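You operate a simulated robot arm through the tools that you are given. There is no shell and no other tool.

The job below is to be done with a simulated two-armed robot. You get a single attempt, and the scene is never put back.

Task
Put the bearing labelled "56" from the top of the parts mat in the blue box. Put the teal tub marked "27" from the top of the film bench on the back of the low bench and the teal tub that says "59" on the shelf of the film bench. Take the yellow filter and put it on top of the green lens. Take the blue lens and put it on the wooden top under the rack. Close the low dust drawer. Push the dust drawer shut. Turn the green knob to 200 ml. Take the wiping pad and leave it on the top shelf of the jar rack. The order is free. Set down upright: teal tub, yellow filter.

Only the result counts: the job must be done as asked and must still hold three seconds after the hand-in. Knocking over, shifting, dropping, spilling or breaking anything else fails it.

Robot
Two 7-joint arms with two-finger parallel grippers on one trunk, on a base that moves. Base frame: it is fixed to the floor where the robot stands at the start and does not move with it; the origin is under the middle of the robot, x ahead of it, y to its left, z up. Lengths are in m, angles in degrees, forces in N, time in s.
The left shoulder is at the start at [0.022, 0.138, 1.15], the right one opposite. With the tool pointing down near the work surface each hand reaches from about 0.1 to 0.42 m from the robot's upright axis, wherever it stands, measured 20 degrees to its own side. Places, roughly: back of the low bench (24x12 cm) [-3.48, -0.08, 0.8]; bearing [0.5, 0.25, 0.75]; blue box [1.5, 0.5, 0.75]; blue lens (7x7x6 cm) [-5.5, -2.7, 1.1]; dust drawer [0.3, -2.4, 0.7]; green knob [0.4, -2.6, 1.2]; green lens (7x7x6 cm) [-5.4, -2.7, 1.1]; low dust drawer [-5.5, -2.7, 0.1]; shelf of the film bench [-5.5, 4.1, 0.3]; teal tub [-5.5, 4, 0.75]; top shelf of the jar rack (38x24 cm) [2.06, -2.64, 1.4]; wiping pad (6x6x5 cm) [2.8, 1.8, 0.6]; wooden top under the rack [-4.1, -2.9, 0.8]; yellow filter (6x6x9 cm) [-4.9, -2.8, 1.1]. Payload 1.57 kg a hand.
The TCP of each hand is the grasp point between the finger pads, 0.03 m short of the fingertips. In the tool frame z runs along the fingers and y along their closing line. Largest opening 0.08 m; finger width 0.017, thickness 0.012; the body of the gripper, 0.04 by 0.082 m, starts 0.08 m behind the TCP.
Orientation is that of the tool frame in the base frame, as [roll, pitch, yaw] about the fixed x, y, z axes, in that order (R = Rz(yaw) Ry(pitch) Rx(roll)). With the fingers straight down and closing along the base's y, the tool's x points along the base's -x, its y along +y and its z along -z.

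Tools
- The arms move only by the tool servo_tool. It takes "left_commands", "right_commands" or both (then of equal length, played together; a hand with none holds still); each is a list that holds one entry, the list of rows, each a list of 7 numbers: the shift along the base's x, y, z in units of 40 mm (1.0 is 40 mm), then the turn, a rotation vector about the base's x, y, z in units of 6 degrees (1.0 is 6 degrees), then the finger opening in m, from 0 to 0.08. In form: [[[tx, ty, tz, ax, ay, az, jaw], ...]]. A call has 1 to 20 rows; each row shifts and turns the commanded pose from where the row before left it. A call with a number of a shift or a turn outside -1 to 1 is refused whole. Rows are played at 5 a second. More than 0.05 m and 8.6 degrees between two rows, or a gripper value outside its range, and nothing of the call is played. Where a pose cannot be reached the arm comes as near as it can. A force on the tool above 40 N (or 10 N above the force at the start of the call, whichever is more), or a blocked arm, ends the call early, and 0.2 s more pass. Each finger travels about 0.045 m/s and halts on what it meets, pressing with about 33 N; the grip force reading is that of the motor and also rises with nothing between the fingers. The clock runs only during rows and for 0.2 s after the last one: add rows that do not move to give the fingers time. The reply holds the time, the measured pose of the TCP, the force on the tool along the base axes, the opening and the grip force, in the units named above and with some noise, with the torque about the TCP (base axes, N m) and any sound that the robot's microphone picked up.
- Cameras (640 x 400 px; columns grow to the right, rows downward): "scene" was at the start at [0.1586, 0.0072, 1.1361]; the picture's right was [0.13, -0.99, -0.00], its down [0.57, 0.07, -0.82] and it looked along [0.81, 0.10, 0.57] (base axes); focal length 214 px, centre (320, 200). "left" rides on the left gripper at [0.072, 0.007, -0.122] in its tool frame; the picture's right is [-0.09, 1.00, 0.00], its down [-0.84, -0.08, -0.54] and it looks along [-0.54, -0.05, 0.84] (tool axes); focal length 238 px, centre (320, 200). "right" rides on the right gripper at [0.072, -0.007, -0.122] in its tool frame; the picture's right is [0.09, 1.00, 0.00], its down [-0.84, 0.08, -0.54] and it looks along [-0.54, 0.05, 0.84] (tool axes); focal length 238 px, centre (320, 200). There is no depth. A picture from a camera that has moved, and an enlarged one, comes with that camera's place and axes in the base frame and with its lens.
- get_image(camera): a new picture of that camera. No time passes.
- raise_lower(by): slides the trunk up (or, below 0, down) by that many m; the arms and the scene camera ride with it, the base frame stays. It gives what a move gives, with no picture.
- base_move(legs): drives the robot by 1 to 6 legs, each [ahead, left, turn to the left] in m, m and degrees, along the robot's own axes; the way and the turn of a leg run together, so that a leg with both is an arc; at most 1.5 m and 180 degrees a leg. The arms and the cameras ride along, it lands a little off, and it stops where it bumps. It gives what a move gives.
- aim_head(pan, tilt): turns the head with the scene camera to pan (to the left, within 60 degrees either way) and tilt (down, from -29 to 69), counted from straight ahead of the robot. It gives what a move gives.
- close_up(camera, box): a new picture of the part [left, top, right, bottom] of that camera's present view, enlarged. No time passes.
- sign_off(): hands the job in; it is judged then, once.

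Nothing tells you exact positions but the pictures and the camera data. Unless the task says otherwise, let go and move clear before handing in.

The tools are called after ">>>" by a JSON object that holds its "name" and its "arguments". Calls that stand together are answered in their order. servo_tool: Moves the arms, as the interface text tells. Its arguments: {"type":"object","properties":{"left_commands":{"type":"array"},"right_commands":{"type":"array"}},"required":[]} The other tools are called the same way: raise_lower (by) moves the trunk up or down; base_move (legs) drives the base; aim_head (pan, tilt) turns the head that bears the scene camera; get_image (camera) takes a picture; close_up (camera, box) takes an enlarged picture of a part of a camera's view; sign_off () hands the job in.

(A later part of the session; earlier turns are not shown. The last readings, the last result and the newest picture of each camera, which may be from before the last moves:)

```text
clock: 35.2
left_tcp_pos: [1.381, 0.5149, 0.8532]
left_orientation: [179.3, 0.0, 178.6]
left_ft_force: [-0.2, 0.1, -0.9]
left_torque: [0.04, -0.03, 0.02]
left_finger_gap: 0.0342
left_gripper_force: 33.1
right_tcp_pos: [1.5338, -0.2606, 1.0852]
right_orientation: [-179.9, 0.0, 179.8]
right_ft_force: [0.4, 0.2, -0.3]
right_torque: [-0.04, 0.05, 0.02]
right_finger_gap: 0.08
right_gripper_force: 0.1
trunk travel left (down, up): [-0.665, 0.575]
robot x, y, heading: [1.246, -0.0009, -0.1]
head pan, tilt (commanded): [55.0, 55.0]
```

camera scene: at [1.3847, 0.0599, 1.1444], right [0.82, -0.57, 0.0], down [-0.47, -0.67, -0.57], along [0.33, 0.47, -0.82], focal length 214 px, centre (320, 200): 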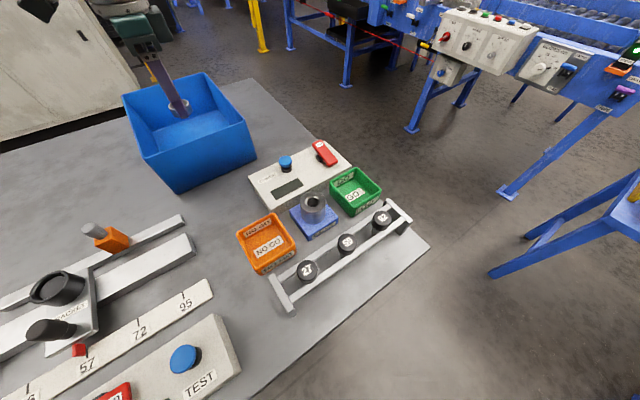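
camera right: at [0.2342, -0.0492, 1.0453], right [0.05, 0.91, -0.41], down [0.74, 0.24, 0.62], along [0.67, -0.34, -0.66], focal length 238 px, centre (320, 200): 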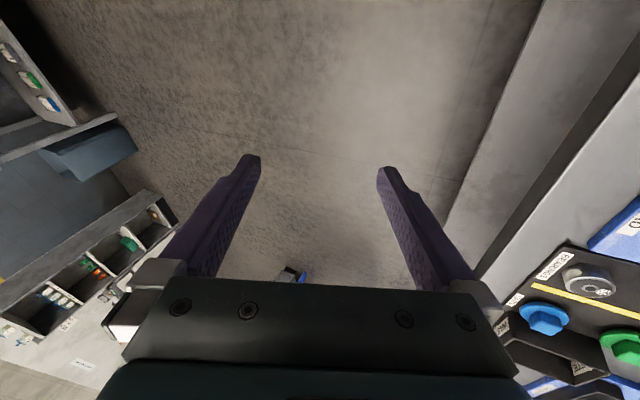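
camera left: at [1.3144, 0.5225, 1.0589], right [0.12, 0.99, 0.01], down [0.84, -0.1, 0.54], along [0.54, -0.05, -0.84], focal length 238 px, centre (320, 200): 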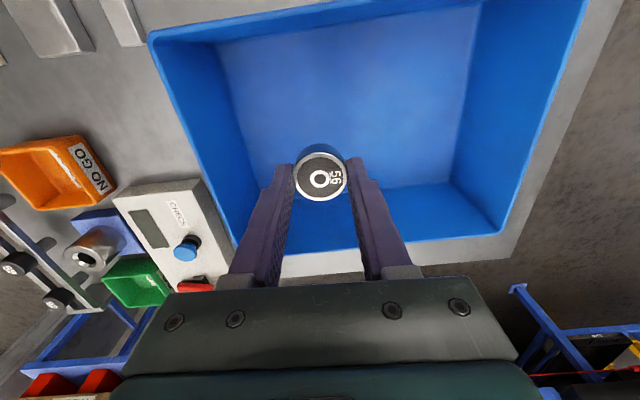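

>>> {"name": "servo_tool", "arguments": {"left_commands": [[[0, 0, -0.2, 0, 0, 0, 0.02], [0, 0, 0, 0, 0, 0, 0.045], [0, 0, 0, 0, 0, 0, 0.06], [0, 0, 0, 0, 0, 0, 0.06], [0, 0, 0.5, 0, 0, 0, 0.06], [0, 0, 0.8, 0, 0, 0, 0.06], [0, 0, 0.8, 0, 0, 0, 0.06], [0, 0, 0.8, 0, 0, 0, 0.06]]]}}

>>> {"name": "get_image", "arguments": {"camera": "left"}}

```text
clock: 37.0
left_tcp_pos: [1.3796, 0.5163, 0.9605]
left_orientation: [179.1, -0.2, 178.7]
left_ft_force: [0.0, -0.1, -0.2]
left_torque: [-0.04, -0.02, 0.02]
left_finger_gap: 0.0599
left_gripper_force: 0.0
right_tcp_pos: [1.5338, -0.2595, 1.0858]
right_orientation: [179.9, 0.1, 180.0]
right_ft_force: [0.2, 0.6, -0.1]
right_torque: [-0.01, -0.01, 0.0]
right_finger_gap: 0.08
right_gripper_force: 0.1
trunk travel left (down, up): [-0.665, 0.575]
robot x, y, heading: [1.2435, -0.0004, 0.2]
head pan, tilt (commanded): [55.0, 55.0]
```

```text
taken
camera left: at [1.3091, 0.5234, 1.0829], right [0.12, 0.99, 0.01], down [0.84, -0.1, 0.54], along [0.54, -0.05, -0.84], focal length 238 px, centre (320, 200)
```

left: 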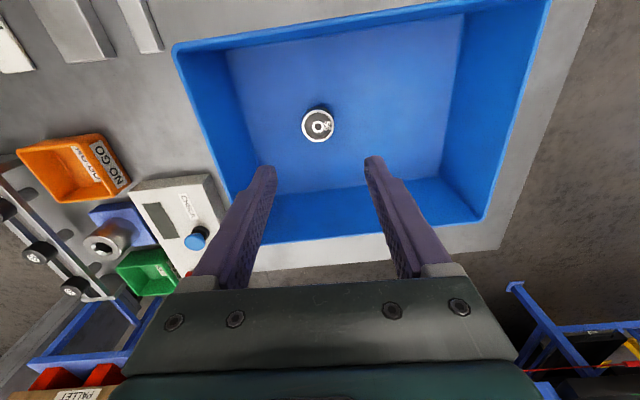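

The bearing lies in the blue box. I'll raise the trunk, retract the left hand in front of the robot, and look around for the wiping pad and a driving route.

>>> {"name": "raise_lower", "arguments": {"by": 0.2}}

>>> {"name": "servo_tool", "arguments": {"left_commands": [[[0.5, -0.8, 0, 0, 0, 0, 0.08], [0.5, -0.8, 0, 0, 0, 0, 0.08], [0.5, -0.8, 0, 0, 0, 0, 0.08], [0.5, -0.8, 0, 0, 0, 0, 0.08], [0.5, -0.8, 0, 0, 0, 0, 0.08], [0.5, -0.8, 0, 0, 0, 0, 0.08], [0.5, -0.8, 0, 0, 0, 0, 0.08], [0.5, -0.8, 0, 0, 0, 0, 0.08], [0, -0.8, 0, 0, 0, 0, 0.08]]]}}

>>> {"name": "aim_head", "arguments": {"pan": 0, "tilt": 25}}

>>> {"name": "get_image", "arguments": {"camera": "scene"}}

>>> {"name": "aim_head", "arguments": {"pan": -58, "tilt": 20}}

>>> {"name": "get_image", "arguments": {"camera": "scene"}}

>>> {"name": "aim_head", "arguments": {"pan": 58, "tilt": 20}}

>>> {"name": "get_image", "arguments": {"camera": "scene"}}

```text
clock: 39.2
left_tcp_pos: [1.3798, 0.5155, 1.1593]
left_orientation: [179.2, -0.1, 178.7]
left_ft_force: [0.4, 0.5, -1.0]
left_torque: [0.01, -0.01, 0.01]
left_finger_gap: 0.0599
left_gripper_force: 0.0
right_tcp_pos: [1.5334, -0.2589, 1.2852]
right_orientation: [-180.0, 0.0, 179.9]
right_ft_force: [-0.3, 0.8, 0.1]
right_torque: [-0.02, -0.03, 0.0]
right_finger_gap: 0.0802
right_gripper_force: 0.0
trunk travel left (down, up): [-0.865, 0.375]
robot x, y, heading: [1.2452, 0.0052, -0.1]
head pan, tilt (commanded): [55.0, 55.0]
```

```text
clock: 41.2
left_tcp_pos: [1.5408, 0.2269, 1.161]
left_orientation: [179.0, 0.0, 178.7]
left_ft_force: [0.6, -0.2, -0.3]
left_torque: [-0.01, -0.04, 0.0]
left_finger_gap: 0.0798
left_gripper_force: 0.1
right_tcp_pos: [1.5336, -0.2601, 1.2866]
right_orientation: [-180.0, 0.0, 179.9]
right_ft_force: [0.5, -0.3, -0.2]
right_torque: [0.0, -0.04, 0.01]
right_finger_gap: 0.0801
right_gripper_force: 0.0
trunk travel left (down, up): [-0.865, 0.375]
robot x, y, heading: [1.249, 0.0023, 0.1]
head pan, tilt (commanded): [55.0, 55.0]
```

```text
clock: 42.4
left_tcp_pos: [1.541, 0.2279, 1.1607]
left_orientation: [179.2, -0.1, 178.7]
left_ft_force: [-0.1, 0.6, -0.1]
left_torque: [-0.02, 0.01, -0.05]
left_finger_gap: 0.0799
left_gripper_force: 0.0
right_tcp_pos: [1.5341, -0.2602, 1.2858]
right_orientation: [-179.9, 0.0, 179.9]
right_ft_force: [-0.1, 0.9, 0.2]
right_torque: [0.01, -0.01, 0.02]
right_finger_gap: 0.08
right_gripper_force: 0.0
trunk travel left (down, up): [-0.865, 0.375]
robot x, y, heading: [1.2458, 0.0021, -0.2]
head pan, tilt (commanded): [0.0, 25.0]
```

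```text
taken
camera scene: at [1.4355, 0.001, 1.3883], right [0.0, -1.0, 0.0], down [-0.42, 0.0, -0.91], along [0.91, 0.0, -0.42], focal length 214 px, centre (320, 200)
```

scene: 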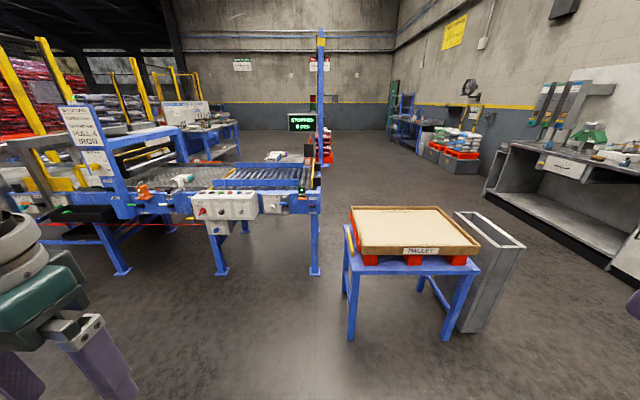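

```text
clock: 43.7
left_tcp_pos: [1.5404, 0.227, 1.1607]
left_orientation: [179.2, -0.2, 178.8]
left_ft_force: [0.2, 0.0, -0.6]
left_torque: [0.01, 0.03, 0.0]
left_finger_gap: 0.0798
left_gripper_force: 0.0
right_tcp_pos: [1.5338, -0.2601, 1.2863]
right_orientation: [-179.9, 0.0, 179.9]
right_ft_force: [-0.2, 0.6, -0.1]
right_torque: [0.04, 0.0, -0.01]
right_finger_gap: 0.0798
right_gripper_force: 0.1
trunk travel left (down, up): [-0.865, 0.375]
robot x, y, heading: [1.2474, 0.0016, -0.2]
head pan, tilt (commanded): [-58.0, 20.0]
```

```text
taken
camera scene: at [1.3928, -0.0781, 1.3965], right [-0.85, -0.53, 0.0], down [-0.18, 0.29, -0.94], along [0.5, -0.8, -0.34], focal length 214 px, centre (320, 200)
```

scene: 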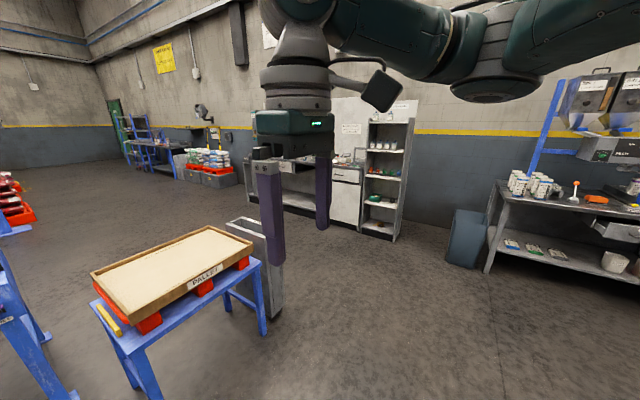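

```text
clock: 45.6
left_tcp_pos: [1.5405, 0.2279, 1.1607]
left_orientation: [179.2, -0.1, 178.6]
left_ft_force: [-0.1, 0.0, 0.2]
left_torque: [0.01, 0.01, 0.02]
left_finger_gap: 0.0799
left_gripper_force: 0.0
right_tcp_pos: [1.5336, -0.2596, 1.2861]
right_orientation: [-179.9, 0.0, 179.9]
right_ft_force: [-0.9, -0.2, -0.1]
right_torque: [0.0, -0.01, -0.01]
right_finger_gap: 0.08
right_gripper_force: 0.1
trunk travel left (down, up): [-0.865, 0.375]
robot x, y, heading: [1.248, 0.0025, -0.1]
head pan, tilt (commanded): [58.0, 20.0]
```

```text
taken
camera scene: at [1.3927, 0.0798, 1.3965], right [0.85, -0.53, 0.0], down [-0.18, -0.29, -0.94], along [0.5, 0.8, -0.34], focal length 214 px, centre (320, 200)
```

scene: 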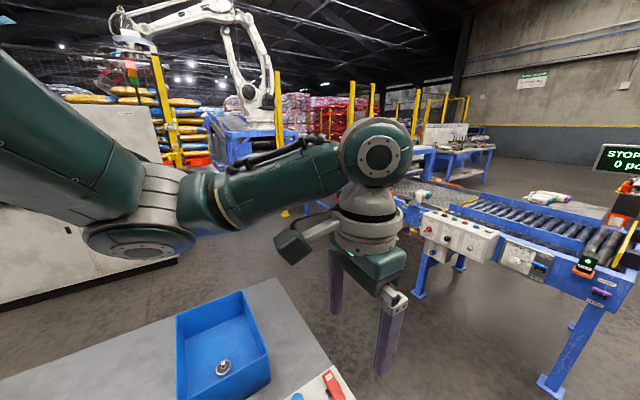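

Ahead is the conveyor with the control panel, a pallet stand to its right, and the jar rack against the right-hand wall. I'll look toward the wiping pad's rough place at [2.8, 1.8, 0.6].

>>> {"name": "aim_head", "arguments": {"pan": 30, "tilt": 20}}

>>> {"name": "get_image", "arguments": {"camera": "scene"}}

>>> {"name": "close_up", "arguments": {"camera": "scene", "box": [120, 120, 320, 245]}}

```text
clock: 46.6
left_tcp_pos: [1.5403, 0.2292, 1.1607]
left_orientation: [179.2, -0.1, 178.6]
left_ft_force: [-0.3, -0.9, 0.1]
left_torque: [-0.01, -0.03, -0.01]
left_finger_gap: 0.0803
left_gripper_force: 0.2
right_tcp_pos: [1.5333, -0.2602, 1.2857]
right_orientation: [-180.0, -0.1, 179.9]
right_ft_force: [-0.2, -0.1, 0.2]
right_torque: [0.01, 0.03, 0.01]
right_finger_gap: 0.08
right_gripper_force: 0.1
trunk travel left (down, up): [-0.865, 0.375]
robot x, y, heading: [1.244, -0.0003, -0.0]
head pan, tilt (commanded): [30.0, 20.0]
```

```text
taken
camera scene: at [1.424, 0.0475, 1.3965], right [0.5, -0.87, 0.0], down [-0.3, -0.17, -0.94], along [0.81, 0.47, -0.34], focal length 214 px, centre (320, 200)
```

scene: 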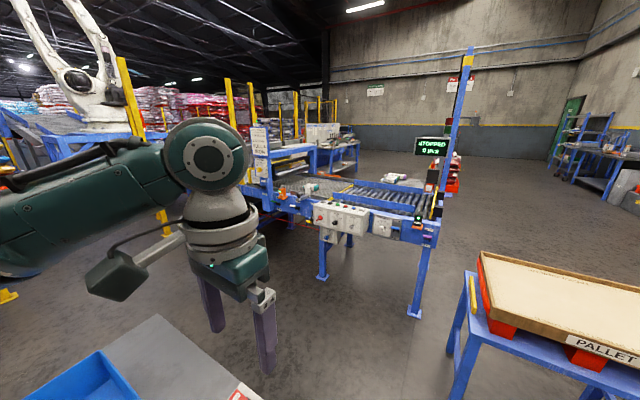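

```text
3.20 times, centred on (220, 182) of scene
camera zoom: at [1.424, 0.0475, 1.3965], right [0.5, -0.87, 0.0], down [-0.3, -0.17, -0.94], along [0.81, 0.47, -0.34], focal length 686 px, centre (640, 256)
```

zoom: 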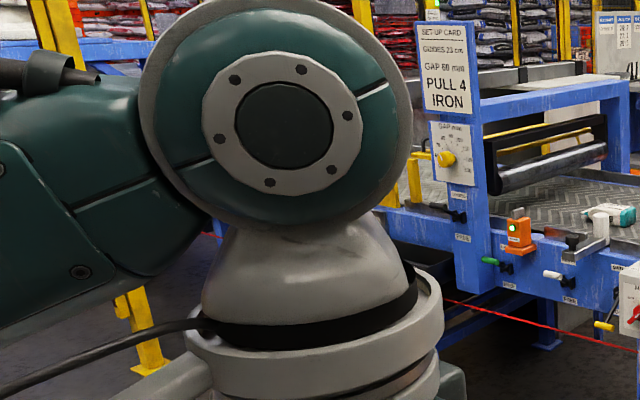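

The left wrist hides the spot. I'll drive past the bench end into the aisle between bench and conveyor and look again from there.

>>> {"name": "base_move", "arguments": {"legs": [[0.6, 0, 0], [0.3, 0.5, 0]]}}

>>> {"name": "aim_head", "arguments": {"pan": 45, "tilt": 30}}

>>> {"name": "get_image", "arguments": {"camera": "scene"}}

>>> {"name": "aim_head", "arguments": {"pan": 15, "tilt": 30}}

>>> {"name": "get_image", "arguments": {"camera": "scene"}}

```text
clock: 53.0
left_tcp_pos: [2.4492, 0.7436, 1.1604]
left_orientation: [179.2, -0.2, 178.7]
left_ft_force: [0.1, -0.2, 0.1]
left_torque: [0.03, 0.0, -0.01]
left_finger_gap: 0.0801
left_gripper_force: 0.1
right_tcp_pos: [2.4413, 0.2568, 1.2856]
right_orientation: [-179.9, 0.0, 179.9]
right_ft_force: [0.4, 0.0, -0.7]
right_torque: [-0.02, -0.01, 0.01]
right_finger_gap: 0.0801
right_gripper_force: 0.1
trunk travel left (down, up): [-0.865, 0.375]
robot x, y, heading: [2.1524, 0.5177, -0.2]
head pan, tilt (commanded): [30.0, 20.0]
```

```text
clock: 53.7
left_tcp_pos: [2.4462, 0.7421, 1.1606]
left_orientation: [179.2, -0.1, 178.6]
left_ft_force: [0.6, 0.6, 0.3]
left_torque: [0.01, 0.01, 0.0]
left_finger_gap: 0.0801
left_gripper_force: 0.1
right_tcp_pos: [2.44, 0.2563, 1.2855]
right_orientation: [-179.9, 0.1, 180.0]
right_ft_force: [0.2, -0.1, -0.2]
right_torque: [-0.01, 0.01, 0.01]
right_finger_gap: 0.0801
right_gripper_force: 0.0
trunk travel left (down, up): [-0.865, 0.375]
robot x, y, heading: [2.1493, 0.5195, 0.2]
head pan, tilt (commanded): [45.0, 30.0]
```

```text
taken
camera scene: at [2.3144, 0.5808, 1.3804], right [0.71, -0.71, 0.0], down [-0.35, -0.35, -0.87], along [0.61, 0.61, -0.5], focal length 214 px, centre (320, 200)
```

scene: 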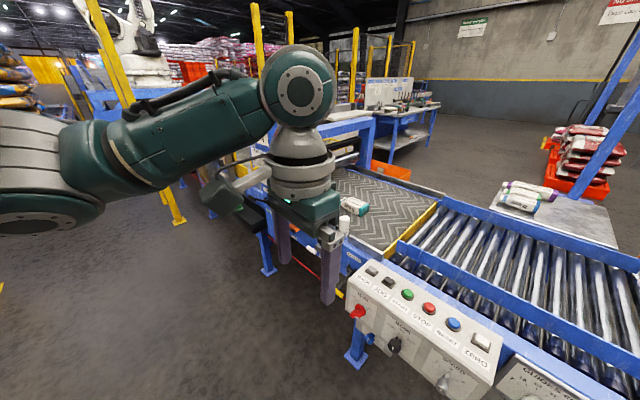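

```text
clock: 54.7
left_tcp_pos: [2.4477, 0.7442, 1.1601]
left_orientation: [179.2, -0.1, 178.7]
left_ft_force: [0.1, 0.3, -0.1]
left_torque: [-0.02, -0.01, 0.02]
left_finger_gap: 0.0797
left_gripper_force: 0.1
right_tcp_pos: [2.4414, 0.2565, 1.2858]
right_orientation: [-180.0, -0.1, 179.9]
right_ft_force: [0.0, 0.1, -0.2]
right_torque: [0.0, 0.0, 0.03]
right_finger_gap: 0.08
right_gripper_force: 0.0
trunk travel left (down, up): [-0.865, 0.375]
robot x, y, heading: [2.1526, 0.5175, 0.0]
head pan, tilt (commanded): [15.0, 30.0]
```

```text
taken
camera scene: at [2.3378, 0.5404, 1.3804], right [0.26, -0.97, 0.0], down [-0.48, -0.13, -0.87], along [0.84, 0.23, -0.5], focal length 214 px, centre (320, 200)
```

scene: 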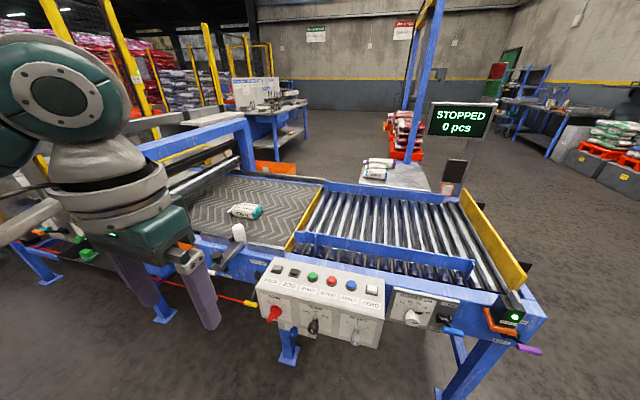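

The conveyor front runs along x ≈ 2.85 and the aisle is clear. I'll strafe left along it to bring the wiping pad into view.

>>> {"name": "base_move", "arguments": {"legs": [[0, 0.85, 0]]}}

>>> {"name": "aim_head", "arguments": {"pan": 10, "tilt": 40}}

>>> {"name": "get_image", "arguments": {"camera": "scene"}}

>>> {"name": "get_image", "arguments": {"camera": "left"}}

```text
clock: 59.2
left_tcp_pos: [2.4437, 1.5991, 1.1611]
left_orientation: [179.2, -0.1, 179.0]
left_ft_force: [0.6, 0.9, -0.3]
left_torque: [-0.01, 0.01, -0.05]
left_finger_gap: 0.0799
left_gripper_force: 0.1
right_tcp_pos: [2.4393, 1.112, 1.2857]
right_orientation: [-179.9, 0.0, -179.9]
right_ft_force: [-0.7, 0.3, -0.6]
right_torque: [-0.01, -0.01, -0.01]
right_finger_gap: 0.0798
right_gripper_force: 0.0
trunk travel left (down, up): [-0.865, 0.375]
robot x, y, heading: [2.1481, 1.3742, 0.5]
head pan, tilt (commanded): [15.0, 30.0]
```

```text
clock: 59.9
left_tcp_pos: [2.4439, 1.5987, 1.1603]
left_orientation: [179.2, -0.1, 179.0]
left_ft_force: [-0.1, 0.1, 0.5]
left_torque: [0.0, -0.02, 0.01]
left_finger_gap: 0.0799
left_gripper_force: 0.1
right_tcp_pos: [2.4406, 1.1122, 1.2864]
right_orientation: [-179.9, 0.1, -179.7]
right_ft_force: [-0.6, -0.1, -0.5]
right_torque: [0.0, 0.0, -0.02]
right_finger_gap: 0.0799
right_gripper_force: 0.0
trunk travel left (down, up): [-0.865, 0.375]
robot x, y, heading: [2.1461, 1.3704, 0.2]
head pan, tilt (commanded): [10.0, 40.0]
```

```text
taken
camera scene: at [2.3313, 1.387, 1.3651], right [0.18, -0.98, 0.0], down [-0.63, -0.12, -0.77], along [0.75, 0.14, -0.64], focal length 214 px, centre (320, 200)
```

scene: 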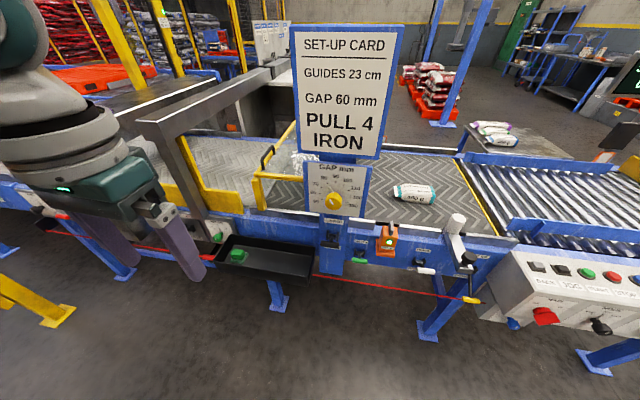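

```text
taken
camera left: at [2.3726, 1.6063, 1.2824], right [0.11, 0.99, 0.01], down [0.84, -0.1, 0.54], along [0.54, -0.05, -0.84], focal length 238 px, centre (320, 200)
```

left: 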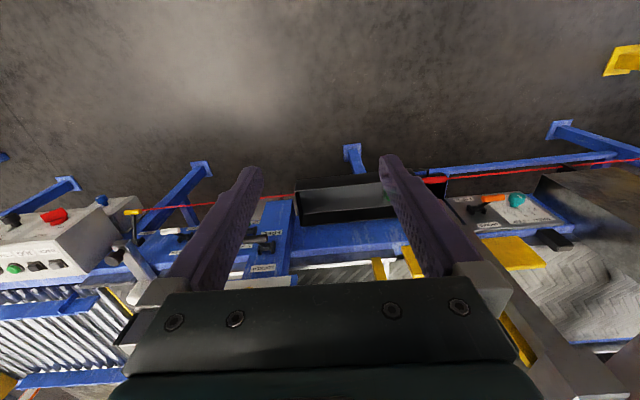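

A black tray hangs on the machine front with a green object in it, which may be the wiping pad. I'll zoom in.

>>> {"name": "close_up", "arguments": {"camera": "scene", "box": [170, 200, 350, 310]}}

>>> {"name": "close_up", "arguments": {"camera": "left", "box": [260, 130, 460, 260]}}

```text
3.56 times, centred on (260, 255) of scene
camera zoom: at [2.3313, 1.387, 1.3651], right [0.18, -0.98, 0.0], down [-0.63, -0.12, -0.77], along [0.75, 0.14, -0.64], focal length 763 px, centre (533, 4)
```

zoom: 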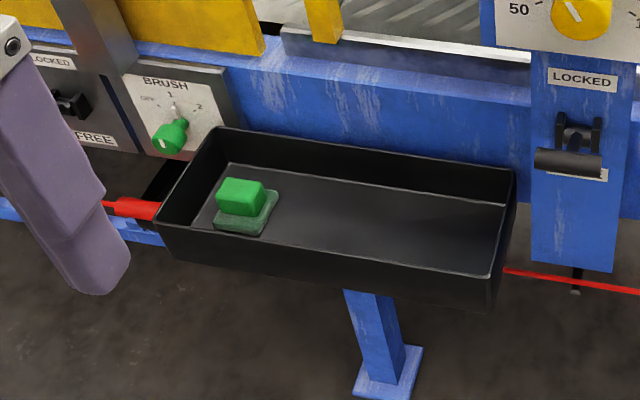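

```text
3.08 times, centred on (360, 195) of left
camera zoom: at [2.3726, 1.6063, 1.2824], right [0.11, 0.99, 0.01], down [0.84, -0.1, 0.54], along [0.54, -0.05, -0.84], focal length 733 px, centre (197, 215)
```

zoom: 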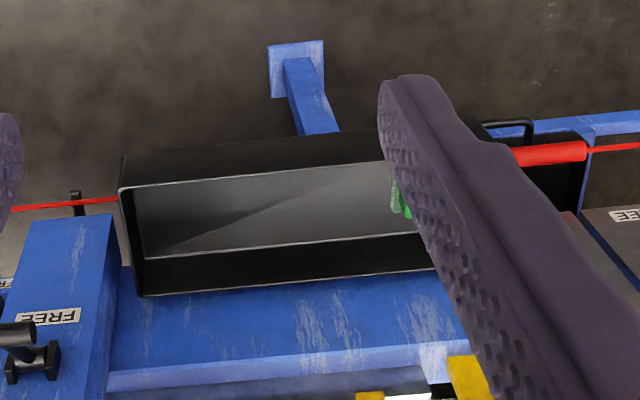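

The wiping pad is the green block in the black tray, at about [2.79, 1.80] with its top near z 0.65; the tray rim is near z 0.667. I'll pull the right hand back, then drive so the pad is in front of the left arm.

>>> {"name": "servo_tool", "arguments": {"right_commands": [[[-0.8, -0.25, 0, 0, 0, 0, 0.08], [-0.8, -0.25, 0, 0, 0, 0, 0.08], [-0.8, -0.25, 0, 0, 0, 0, 0.08], [-0.8, -0.25, 0, 0, 0, 0, 0.08], [-0.6, -0.25, 0, 0, 0, 0, 0.08]]]}}

>>> {"name": "base_move", "arguments": {"legs": [[0.0, 0.3, 0], [0.2, 0, 0]]}}

>>> {"name": "aim_head", "arguments": {"pan": 15, "tilt": 55}}

>>> {"name": "get_image", "arguments": {"camera": "scene"}}

>>> {"name": "get_image", "arguments": {"camera": "left"}}

```text
clock: 61.1
left_tcp_pos: [2.4453, 1.5983, 1.1609]
left_orientation: [179.2, -0.2, 179.0]
left_ft_force: [0.1, 1.1, -0.2]
left_torque: [0.0, -0.01, -0.01]
left_finger_gap: 0.08
left_gripper_force: 0.1
right_tcp_pos: [2.314, 1.0425, 1.2874]
right_orientation: [-179.9, -0.1, -179.7]
right_ft_force: [0.5, 0.5, -0.1]
right_torque: [-0.01, 0.02, -0.02]
right_finger_gap: 0.0798
right_gripper_force: 0.0
right hand out of reach, approached as far as the arm can: row 4, 5
trunk travel left (down, up): [-0.865, 0.375]
robot x, y, heading: [2.1518, 1.3747, 0.1]
head pan, tilt (commanded): [10.0, 40.0]
```

```text
clock: 64.3
left_tcp_pos: [2.6436, 1.8941, 1.1604]
left_orientation: [179.2, -0.1, 178.9]
left_ft_force: [-0.6, -0.2, 0.2]
left_torque: [0.0, 0.01, 0.01]
left_finger_gap: 0.0801
left_gripper_force: 0.1
right_tcp_pos: [2.5103, 1.3387, 1.2867]
right_orientation: [-179.9, 0.0, -180.0]
right_ft_force: [-0.1, -0.2, 0.2]
right_torque: [-0.02, 0.01, 0.04]
right_finger_gap: 0.0799
right_gripper_force: 0.1
trunk travel left (down, up): [-0.865, 0.375]
robot x, y, heading: [2.3479, 1.6646, 0.1]
head pan, tilt (commanded): [10.0, 40.0]
```

```text
clock: 65.1
left_tcp_pos: [2.6423, 1.8925, 1.1607]
left_orientation: [179.3, -0.2, 178.8]
left_ft_force: [-0.3, 0.4, -0.2]
left_torque: [-0.01, 0.0, 0.03]
left_finger_gap: 0.0799
left_gripper_force: 0.1
right_tcp_pos: [2.5102, 1.3384, 1.287]
right_orientation: [179.9, -0.1, 179.9]
right_ft_force: [-0.5, -0.7, -0.1]
right_torque: [0.0, -0.05, 0.0]
right_finger_gap: 0.0798
right_gripper_force: 0.1
trunk travel left (down, up): [-0.865, 0.375]
robot x, y, heading: [2.3492, 1.6692, 0.1]
head pan, tilt (commanded): [15.0, 55.0]
```

```text
taken
camera scene: at [2.5151, 1.6861, 1.3444], right [0.26, -0.97, 0.0], down [-0.79, -0.21, -0.57], along [0.55, 0.15, -0.82], focal length 214 px, centre (320, 200)
```

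scene: 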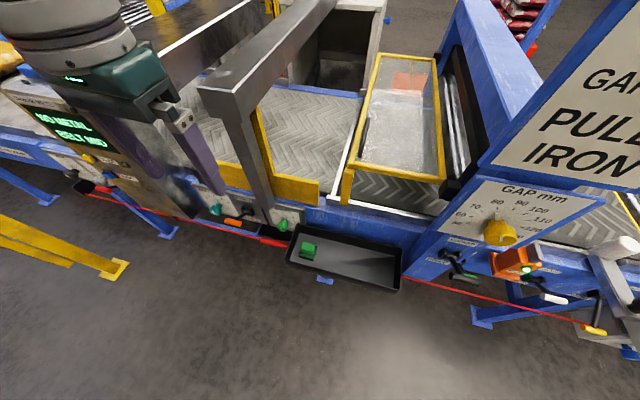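

```text
taken
camera left: at [2.5711, 1.9014, 1.2824], right [0.11, 0.99, 0.01], down [0.84, -0.1, 0.54], along [0.54, -0.05, -0.84], focal length 238 px, centre (320, 200)
```

left: 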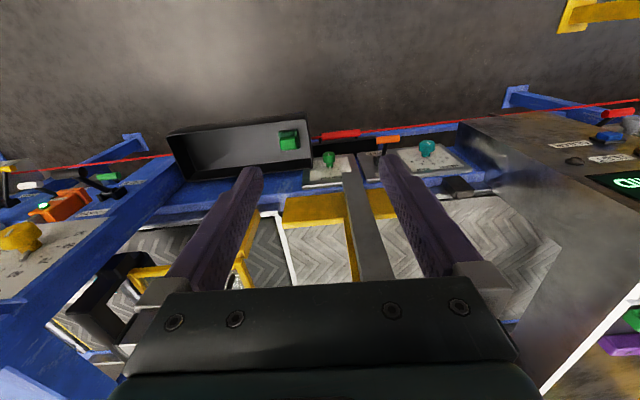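

I'll zoom on the pad from both cameras to triangulate it accurately.

>>> {"name": "close_up", "arguments": {"camera": "scene", "box": [270, 210, 420, 310]}}

>>> {"name": "close_up", "arguments": {"camera": "left", "box": [150, 90, 360, 220]}}

```text
4.00 times, centred on (345, 260) of scene
camera zoom: at [2.5151, 1.6861, 1.3444], right [0.26, -0.97, 0.0], down [-0.79, -0.21, -0.57], along [0.55, 0.15, -0.82], focal length 858 px, centre (220, -40)
```

zoom: 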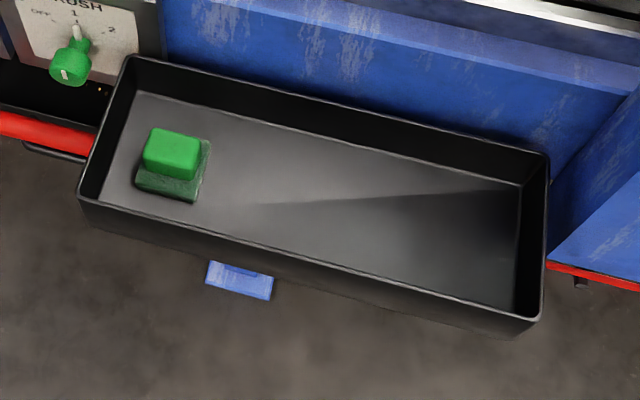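

```text
3.05 times, centred on (255, 155) of left
camera zoom: at [2.5711, 1.9014, 1.2824], right [0.11, 0.99, 0.01], down [0.84, -0.1, 0.54], along [0.54, -0.05, -0.84], focal length 726 px, centre (518, 337)
```

zoom: 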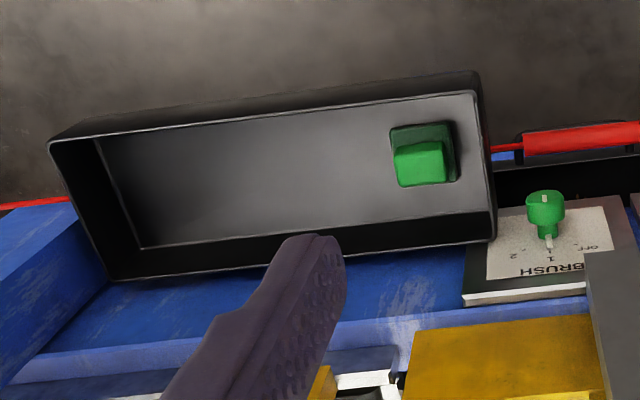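

The pad's block top is at about [2.780, 1.799, 0.664] and its left side is about 2.8 cm from the tray wall. I'll line the hand up in y, move a bit closer, then lower the trunk with the hand above the pad.

>>> {"name": "servo_tool", "arguments": {"left_commands": [[[0, -0.78, 0, 0, 0, 0, 0.06], [0, -0.78, 0, 0, 0, 0, 0.06], [0, -0.78, 0, 0, 0, 0, 0.06]]]}}

>>> {"name": "base_move", "arguments": {"legs": [[0.07, 0, 0]]}}

>>> {"name": "servo_tool", "arguments": {"left_commands": [[[0.6, 0, 0, 0, 0, 0, 0.06], [0.6, 0, 0, 0, 0, 0, 0.06], [0.4, 0, 0, 0, 0, 0, 0.06], [0, 0, 0, 0, 0, 0, 0.06]]]}}

>>> {"name": "get_image", "arguments": {"camera": "left"}}

>>> {"name": "get_image", "arguments": {"camera": "scene"}}

```text
clock: 65.9
left_tcp_pos: [2.6438, 1.8008, 1.1601]
left_orientation: [179.1, -0.1, 178.8]
left_ft_force: [0.0, 0.2, -0.7]
left_torque: [-0.02, -0.01, -0.01]
left_finger_gap: 0.0602
left_gripper_force: 0.1
right_tcp_pos: [2.5113, 1.339, 1.2874]
right_orientation: [-180.0, -0.1, 180.0]
right_ft_force: [-0.3, 0.0, 0.5]
right_torque: [-0.03, -0.04, -0.01]
right_finger_gap: 0.0803
right_gripper_force: 0.1
trunk travel left (down, up): [-0.865, 0.375]
robot x, y, heading: [2.3484, 1.6729, 0.3]
head pan, tilt (commanded): [15.0, 55.0]
```

```text
clock: 66.9
left_tcp_pos: [2.7118, 1.8007, 1.1605]
left_orientation: [179.2, -0.1, 178.9]
left_ft_force: [0.7, 0.1, -0.3]
left_torque: [0.0, 0.0, 0.02]
left_finger_gap: 0.0602
left_gripper_force: 0.0
right_tcp_pos: [2.5791, 1.3393, 1.2864]
right_orientation: [180.0, -0.1, -179.9]
right_ft_force: [0.2, 0.5, 0.3]
right_torque: [-0.01, -0.01, -0.01]
right_finger_gap: 0.0801
right_gripper_force: 0.0
trunk travel left (down, up): [-0.865, 0.375]
robot x, y, heading: [2.4175, 1.6663, 0.2]
head pan, tilt (commanded): [15.0, 55.0]
```

```text
clock: 67.9
left_tcp_pos: [2.7759, 1.8027, 1.1604]
left_orientation: [179.3, -0.1, 178.8]
left_ft_force: [-1.4, 0.1, 0.0]
left_torque: [0.01, -0.01, 0.02]
left_finger_gap: 0.0598
left_gripper_force: 0.1
right_tcp_pos: [2.5805, 1.3391, 1.2876]
right_orientation: [-180.0, -0.1, -180.0]
right_ft_force: [-0.4, 0.1, -0.1]
right_torque: [-0.01, 0.02, 0.01]
right_finger_gap: 0.0799
right_gripper_force: 0.1
trunk travel left (down, up): [-0.865, 0.375]
robot x, y, heading: [2.4172, 1.6655, 0.3]
head pan, tilt (commanded): [15.0, 55.0]
```

```text
taken
camera left: at [2.7051, 1.8095, 1.2815], right [0.11, 0.99, 0.01], down [0.84, -0.1, 0.54], along [0.54, -0.05, -0.84], focal length 238 px, centre (320, 200)
```

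left: 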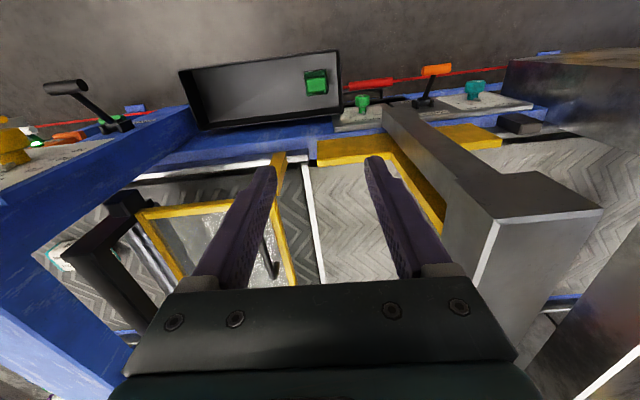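

```text
taken
camera scene: at [2.5842, 1.6863, 1.3444], right [0.26, -0.97, 0.0], down [-0.79, -0.21, -0.57], along [0.55, 0.15, -0.82], focal length 214 px, centre (320, 200)
```

scene: 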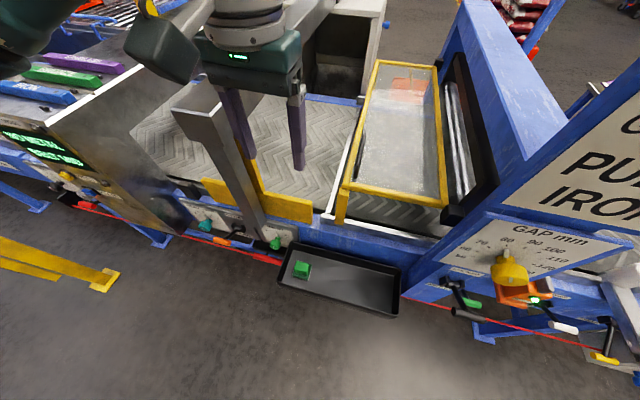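

The hand is above the pad with about 5 cm clearance to the silver frame post on its left. I'll lower the trunk in stages, keeping the arm posture fixed.

>>> {"name": "raise_lower", "arguments": {"by": -0.3}}

>>> {"name": "get_image", "arguments": {"camera": "left"}}

>>> {"name": "get_image", "arguments": {"camera": "scene"}}

```text
clock: 70.9
left_tcp_pos: [2.7778, 1.8019, 0.8597]
left_orientation: [179.2, -0.2, 178.8]
left_ft_force: [0.0, 0.7, 0.3]
left_torque: [-0.03, -0.02, -0.02]
left_finger_gap: 0.06
left_gripper_force: 0.1
right_tcp_pos: [2.5792, 1.338, 0.988]
right_orientation: [-180.0, -0.1, 179.9]
right_ft_force: [0.4, 0.4, 0.2]
right_torque: [0.01, 0.01, 0.0]
right_finger_gap: 0.0798
right_gripper_force: 0.1
trunk travel left (down, up): [-0.565, 0.675]
robot x, y, heading: [2.4162, 1.6674, 0.1]
head pan, tilt (commanded): [15.0, 55.0]
```

```text
taken
camera left: at [2.7049, 1.8094, 0.9815], right [0.11, 0.99, 0.01], down [0.84, -0.1, 0.54], along [0.54, -0.05, -0.84], focal length 238 px, centre (320, 200)
```

left: 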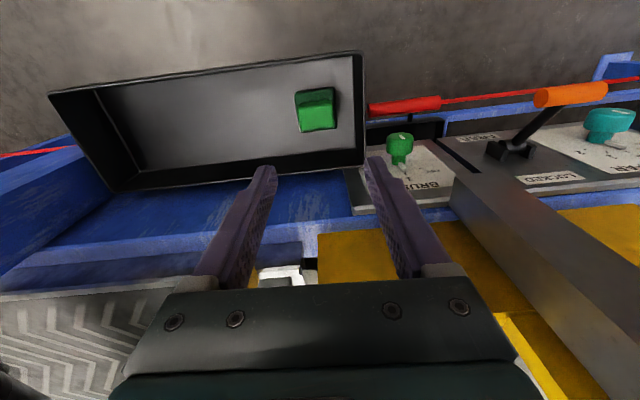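

```text
taken
camera scene: at [2.5843, 1.6863, 1.0444], right [0.26, -0.97, 0.0], down [-0.79, -0.21, -0.57], along [0.55, 0.15, -0.82], focal length 214 px, centre (320, 200)
```

scene: 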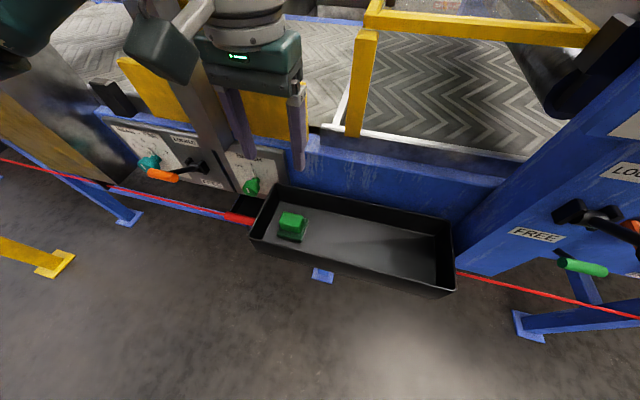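

Still clear on all sides. I'll lower another 0.12 m and check the pad between the fingers.

>>> {"name": "raise_lower", "arguments": {"by": -0.12}}

>>> {"name": "get_image", "arguments": {"camera": "left"}}

>>> {"name": "close_up", "arguments": {"camera": "scene", "box": [180, 60, 480, 260]}}

```text
clock: 72.4
left_tcp_pos: [2.7781, 1.8015, 0.74]
left_orientation: [179.2, -0.1, 178.8]
left_ft_force: [-0.2, -0.7, 0.2]
left_torque: [0.0, -0.02, 0.0]
left_finger_gap: 0.0599
left_gripper_force: 0.1
right_tcp_pos: [2.5809, 1.3387, 0.8668]
right_orientation: [-180.0, -0.1, -179.9]
right_ft_force: [0.4, -0.4, -0.1]
right_torque: [0.0, 0.02, -0.03]
right_finger_gap: 0.0799
right_gripper_force: 0.1
trunk travel left (down, up): [-0.445, 0.795]
robot x, y, heading: [2.4186, 1.6663, 0.1]
head pan, tilt (commanded): [15.0, 55.0]
```

```text
taken
camera left: at [2.7049, 1.8094, 0.8615], right [0.11, 0.99, 0.01], down [0.84, -0.1, 0.54], along [0.54, -0.05, -0.84], focal length 238 px, centre (320, 200)
```

left: 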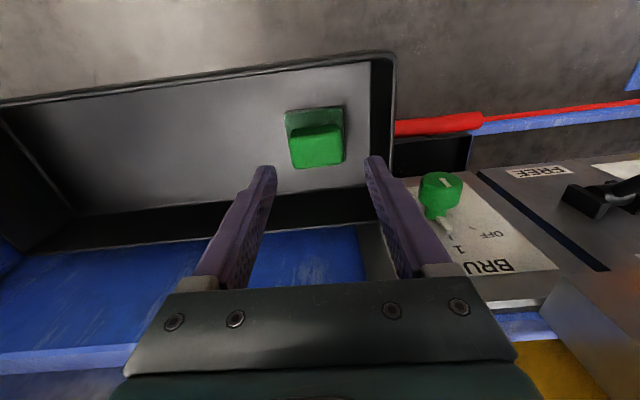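

```text
2.00 times, centred on (330, 160) of scene
camera zoom: at [2.5843, 1.6863, 0.9244], right [0.26, -0.97, 0.0], down [-0.79, -0.21, -0.57], along [0.55, 0.15, -0.82], focal length 429 px, centre (300, 280)
```

zoom: 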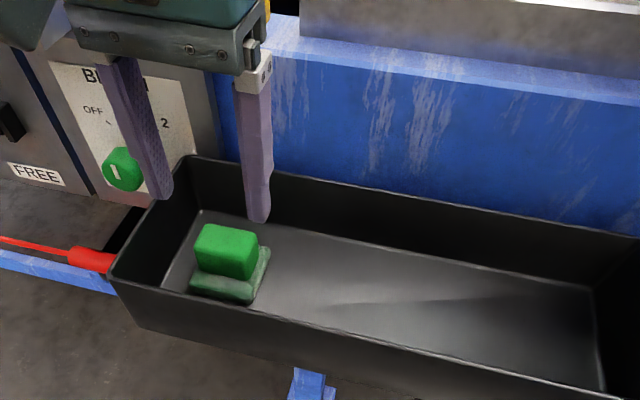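

The pad is centred between the fingers. I'll descend the last 7 cm and close.

>>> {"name": "servo_tool", "arguments": {"left_commands": [[[0, -0.04, -0.6, 0, 0, 0, 0.06], [0, -0.04, -0.6, 0, 0, 0, 0.06], [0, 0, -0.5, 0, 0, 0, 0.06], [0, 0, 0, 0, 0, 0, 0.06]]]}}

>>> {"name": "get_image", "arguments": {"camera": "left"}}

```text
clock: 73.4
left_tcp_pos: [2.7759, 1.7984, 0.6727]
left_orientation: [179.3, -0.1, 178.9]
left_ft_force: [0.8, 0.4, -0.1]
left_torque: [-0.01, -0.03, 0.0]
left_finger_gap: 0.06
left_gripper_force: 0.1
right_tcp_pos: [2.5799, 1.3392, 0.8675]
right_orientation: [-180.0, -0.1, -180.0]
right_ft_force: [0.0, 0.0, -0.2]
right_torque: [0.02, -0.01, -0.02]
right_finger_gap: 0.08
right_gripper_force: 0.1
trunk travel left (down, up): [-0.445, 0.795]
robot x, y, heading: [2.417, 1.6691, 0.1]
head pan, tilt (commanded): [15.0, 55.0]
```

```text
taken
camera left: at [2.7051, 1.8066, 0.794], right [0.11, 0.99, 0.01], down [0.84, -0.1, 0.54], along [0.54, -0.05, -0.84], focal length 238 px, centre (320, 200)
```

left: 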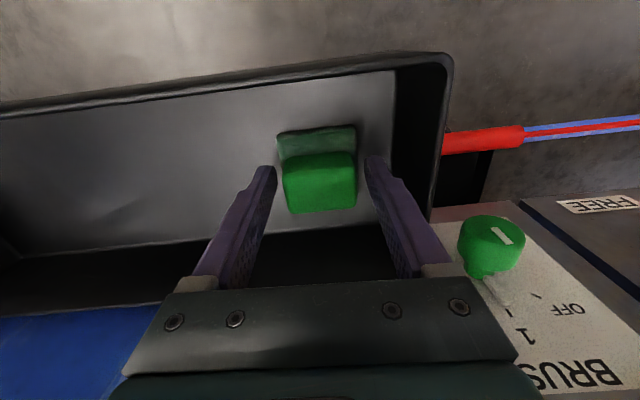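

Well centred. I'll go 8 mm lower and grip.

>>> {"name": "servo_tool", "arguments": {"left_commands": [[[0, 0, -0.2, 0, 0, 0, 0.06], [0, 0, 0, 0, 0, 0, 0.045], [0, 0, 0, 0, 0, 0, 0.03], [0, 0, 0, 0, 0, 0, 0.02], [0, 0, 0, 0, 0, 0, 0.02], [0, 0, 0, 0, 0, 0, 0.02]]]}}

>>> {"name": "get_image", "arguments": {"camera": "left"}}

```text
clock: 74.8
left_tcp_pos: [2.7766, 1.7987, 0.6638]
left_orientation: [179.2, -0.1, 178.8]
left_ft_force: [-0.9, -1.2, 4.9]
left_torque: [-0.01, 0.04, 0.04]
left_finger_gap: 0.0538
left_gripper_force: 32.8
right_tcp_pos: [2.5794, 1.3386, 0.8672]
right_orientation: [-180.0, -0.1, 180.0]
right_ft_force: [-0.7, -1.2, -0.1]
right_torque: [-0.02, 0.02, -0.01]
right_finger_gap: 0.0801
right_gripper_force: 0.0
trunk travel left (down, up): [-0.445, 0.795]
robot x, y, heading: [2.4145, 1.6702, -0.1]
head pan, tilt (commanded): [15.0, 55.0]
```

```text
taken
camera left: at [2.705, 1.8063, 0.7857], right [0.11, 0.99, 0.01], down [0.84, -0.1, 0.54], along [0.54, -0.05, -0.84], focal length 238 px, centre (320, 200)
```

left: 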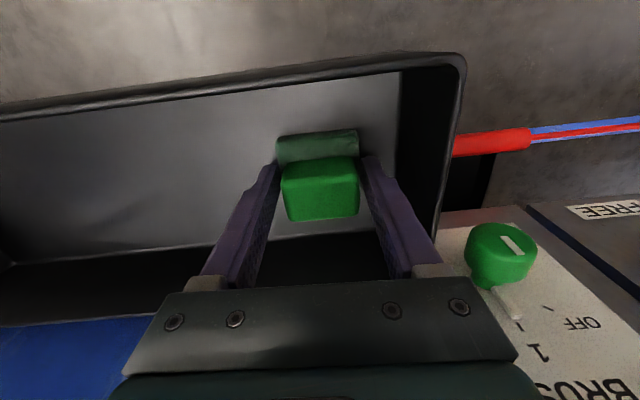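

The fingers hold the pad at 54 mm opening with full grip force. I'll lift gently and check.

>>> {"name": "servo_tool", "arguments": {"left_commands": [[[0, 0, 0.3, 0, 0, 0, 0.02], [0, 0, 0.5, 0, 0, 0, 0.02], [0, 0, 0.7, 0, 0, 0, 0.02], [0, 0, 0.7, 0, 0, 0, 0.02], [0, 0, 0, 0, 0, 0, 0.02]]]}}

>>> {"name": "get_image", "arguments": {"camera": "left"}}

>>> {"name": "get_image", "arguments": {"camera": "scene"}}

```text
clock: 76.0
left_tcp_pos: [2.7762, 1.7996, 0.751]
left_orientation: [179.3, -0.1, 178.7]
left_ft_force: [-1.0, 0.0, -0.5]
left_torque: [0.0, 0.01, -0.03]
left_finger_gap: 0.0541
left_gripper_force: 32.8
right_tcp_pos: [2.579, 1.3391, 0.8676]
right_orientation: [180.0, -0.1, -180.0]
right_ft_force: [0.1, -0.2, 0.0]
right_torque: [0.01, 0.03, 0.01]
right_finger_gap: 0.0801
right_gripper_force: 0.1
trunk travel left (down, up): [-0.445, 0.795]
robot x, y, heading: [2.4169, 1.6688, 0.1]
head pan, tilt (commanded): [15.0, 55.0]
```

```text
taken
camera left: at [2.7048, 1.8068, 0.8723], right [0.11, 0.99, 0.01], down [0.84, -0.1, 0.54], along [0.54, -0.05, -0.84], focal length 238 px, centre (320, 200)
```

left: 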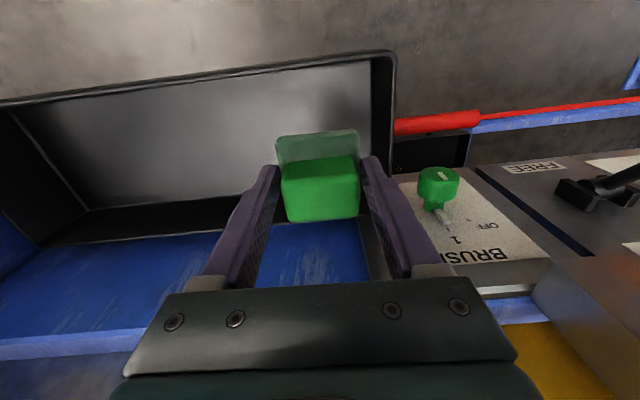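

```text
taken
camera scene: at [2.5841, 1.6862, 0.9243], right [0.26, -0.97, 0.0], down [-0.79, -0.21, -0.57], along [0.55, 0.15, -0.82], focal length 214 px, centre (320, 200)
```

scene: 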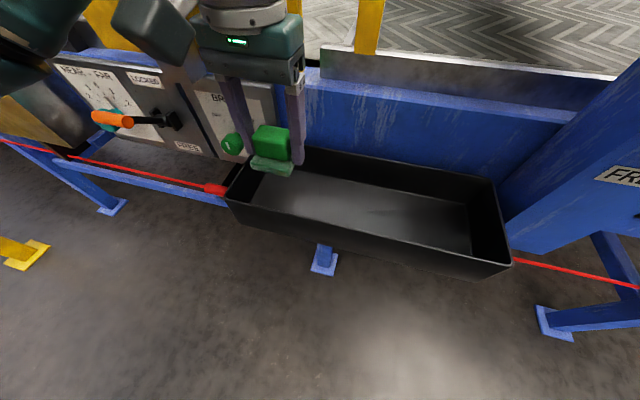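

The pad is held. I'll raise the trunk again, back away from the machine, and travel down the aisle and across to the jar rack on the right wall.

>>> {"name": "raise_lower", "arguments": {"by": 0.45}}

>>> {"name": "base_move", "arguments": {"legs": [[-0.27, 0, 0], [0, -1.15, 0], [-0.3, -0.55, 0], [0, -1.0, 0]]}}

>>> {"name": "aim_head", "arguments": {"pan": -55, "tilt": 20}}

>>> {"name": "get_image", "arguments": {"camera": "scene"}}

```text
refused: 0.45 is not a number from -0.4 to 0.4
```

```text
clock: 91.2
left_tcp_pos: [2.1983, -0.8876, 0.7497]
left_orientation: [179.2, -0.1, 177.6]
left_ft_force: [-1.2, 0.1, -0.5]
left_torque: [0.0, 0.02, -0.03]
left_finger_gap: 0.054
left_gripper_force: 32.4
right_tcp_pos: [1.9925, -1.3435, 0.8675]
right_orientation: [-180.0, -0.1, 178.8]
right_ft_force: [0.6, 0.4, -0.7]
right_torque: [-0.01, 0.06, -0.03]
right_finger_gap: 0.0798
right_gripper_force: 0.0
trunk travel left (down, up): [-0.445, 0.795]
robot x, y, heading: [1.837, -1.0103, -0.8]
head pan, tilt (commanded): [15.0, 55.0]
```

```text
clock: 92.6
left_tcp_pos: [2.198, -0.8854, 0.7504]
left_orientation: [179.2, -0.2, 177.7]
left_ft_force: [0.0, -0.1, -0.1]
left_torque: [0.02, 0.03, 0.0]
left_finger_gap: 0.0538
left_gripper_force: 33.3
right_tcp_pos: [1.9924, -1.343, 0.8677]
right_orientation: [-180.0, -0.1, 178.9]
right_ft_force: [0.3, 0.0, 0.1]
right_torque: [0.04, -0.02, -0.03]
right_finger_gap: 0.0801
right_gripper_force: 0.0
trunk travel left (down, up): [-0.445, 0.795]
robot x, y, heading: [1.8333, -1.0099, -1.0]
head pan, tilt (commanded): [-55.0, 20.0]
```

```text
taken
camera scene: at [1.9859, -1.09, 0.9764], right [-0.83, -0.56, 0.0], down [-0.19, 0.28, -0.94], along [0.53, -0.78, -0.34], focal length 214 px, centre (320, 200)
```

scene: 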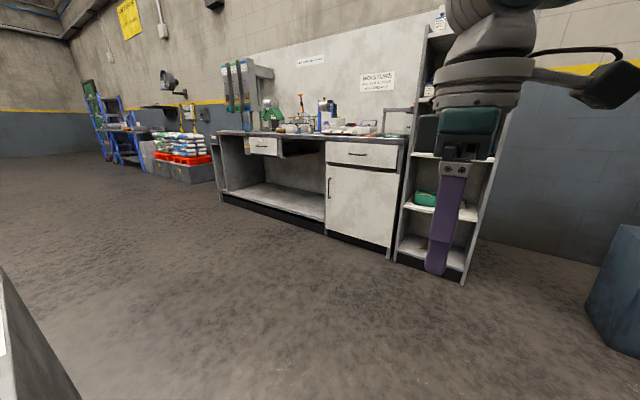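

The trunk raise was refused (limit 0.4 m), so the drive ran with low arms; all the readings look normal. I'll check the pallet stand I passed, then raise the trunk.

>>> {"name": "raise_lower", "arguments": {"by": 0.4}}

>>> {"name": "aim_head", "arguments": {"pan": 35, "tilt": 25}}

>>> {"name": "get_image", "arguments": {"camera": "scene"}}

>>> {"name": "aim_head", "arguments": {"pan": -58, "tilt": 15}}

>>> {"name": "get_image", "arguments": {"camera": "scene"}}

```text
clock: 96.4
left_tcp_pos: [2.1977, -0.8858, 1.1498]
left_orientation: [179.3, -0.1, 177.6]
left_ft_force: [0.1, -0.1, -0.8]
left_torque: [-0.01, 0.01, -0.03]
left_finger_gap: 0.054
left_gripper_force: 32.9
right_tcp_pos: [1.9932, -1.3432, 1.2665]
right_orientation: [-180.0, -0.1, 179.0]
right_ft_force: [1.1, 1.0, 0.2]
right_torque: [0.02, 0.03, 0.01]
right_finger_gap: 0.08
right_gripper_force: 0.1
trunk travel left (down, up): [-0.845, 0.395]
robot x, y, heading: [1.8368, -1.0092, -1.2]
head pan, tilt (commanded): [-55.0, 20.0]
```

```text
clock: 98.1
left_tcp_pos: [2.1983, -0.8859, 1.1495]
left_orientation: [179.2, -0.1, 177.6]
left_ft_force: [0.0, 0.7, -0.8]
left_torque: [0.07, 0.02, -0.01]
left_finger_gap: 0.0541
left_gripper_force: 32.9
right_tcp_pos: [1.991, -1.3431, 1.2662]
right_orientation: [179.9, -0.1, 178.9]
right_ft_force: [-0.4, 0.3, -0.5]
right_torque: [0.0, -0.01, -0.03]
right_finger_gap: 0.0803
right_gripper_force: 0.0
trunk travel left (down, up): [-0.845, 0.395]
robot x, y, heading: [1.8337, -1.0119, -1.0]
head pan, tilt (commanded): [35.0, 25.0]
```

```text
taken
camera scene: at [2.0102, -0.9614, 1.3684], right [0.56, -0.83, 0.0], down [-0.35, -0.24, -0.91], along [0.75, 0.51, -0.42], focal length 214 px, centre (320, 200)
```

scene: 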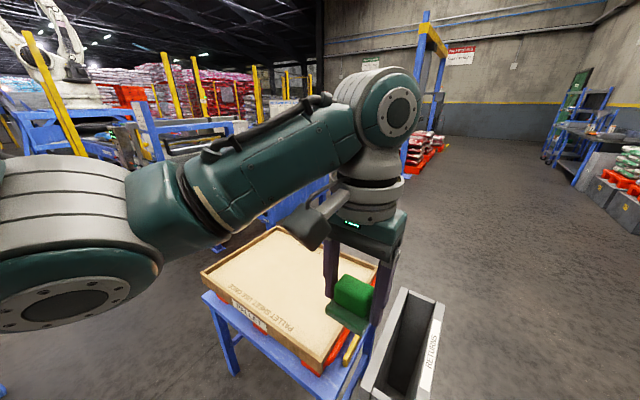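

```text
clock: 99.8
left_tcp_pos: [2.1993, -0.8844, 1.1488]
left_orientation: [179.2, 0.0, 177.7]
left_ft_force: [0.0, -0.1, -1.0]
left_torque: [-0.05, -0.02, 0.01]
left_finger_gap: 0.0539
left_gripper_force: 33.3
right_tcp_pos: [1.9919, -1.3434, 1.2677]
right_orientation: [-180.0, -0.1, 178.9]
right_ft_force: [-0.1, 0.4, 0.3]
right_torque: [0.01, -0.01, 0.0]
right_finger_gap: 0.08
right_gripper_force: 0.1
trunk travel left (down, up): [-0.845, 0.395]
robot x, y, heading: [1.8371, -1.0122, -0.8]
head pan, tilt (commanded): [-58.0, 15.0]
```

```text
taken
camera scene: at [1.9819, -1.0929, 1.3846], right [-0.86, -0.52, 0.0], down [-0.13, 0.22, -0.97], along [0.5, -0.83, -0.26], focal length 214 px, centre (320, 200)
```

scene: 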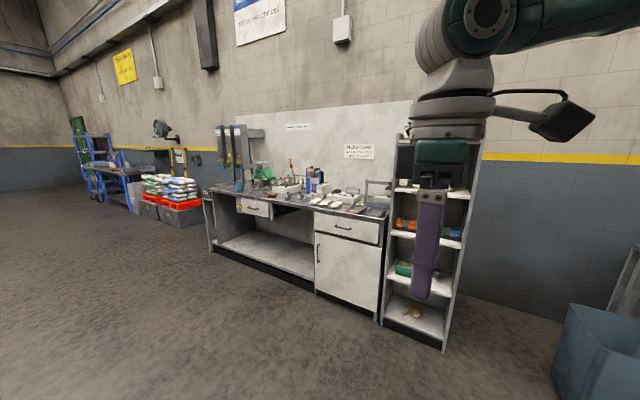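

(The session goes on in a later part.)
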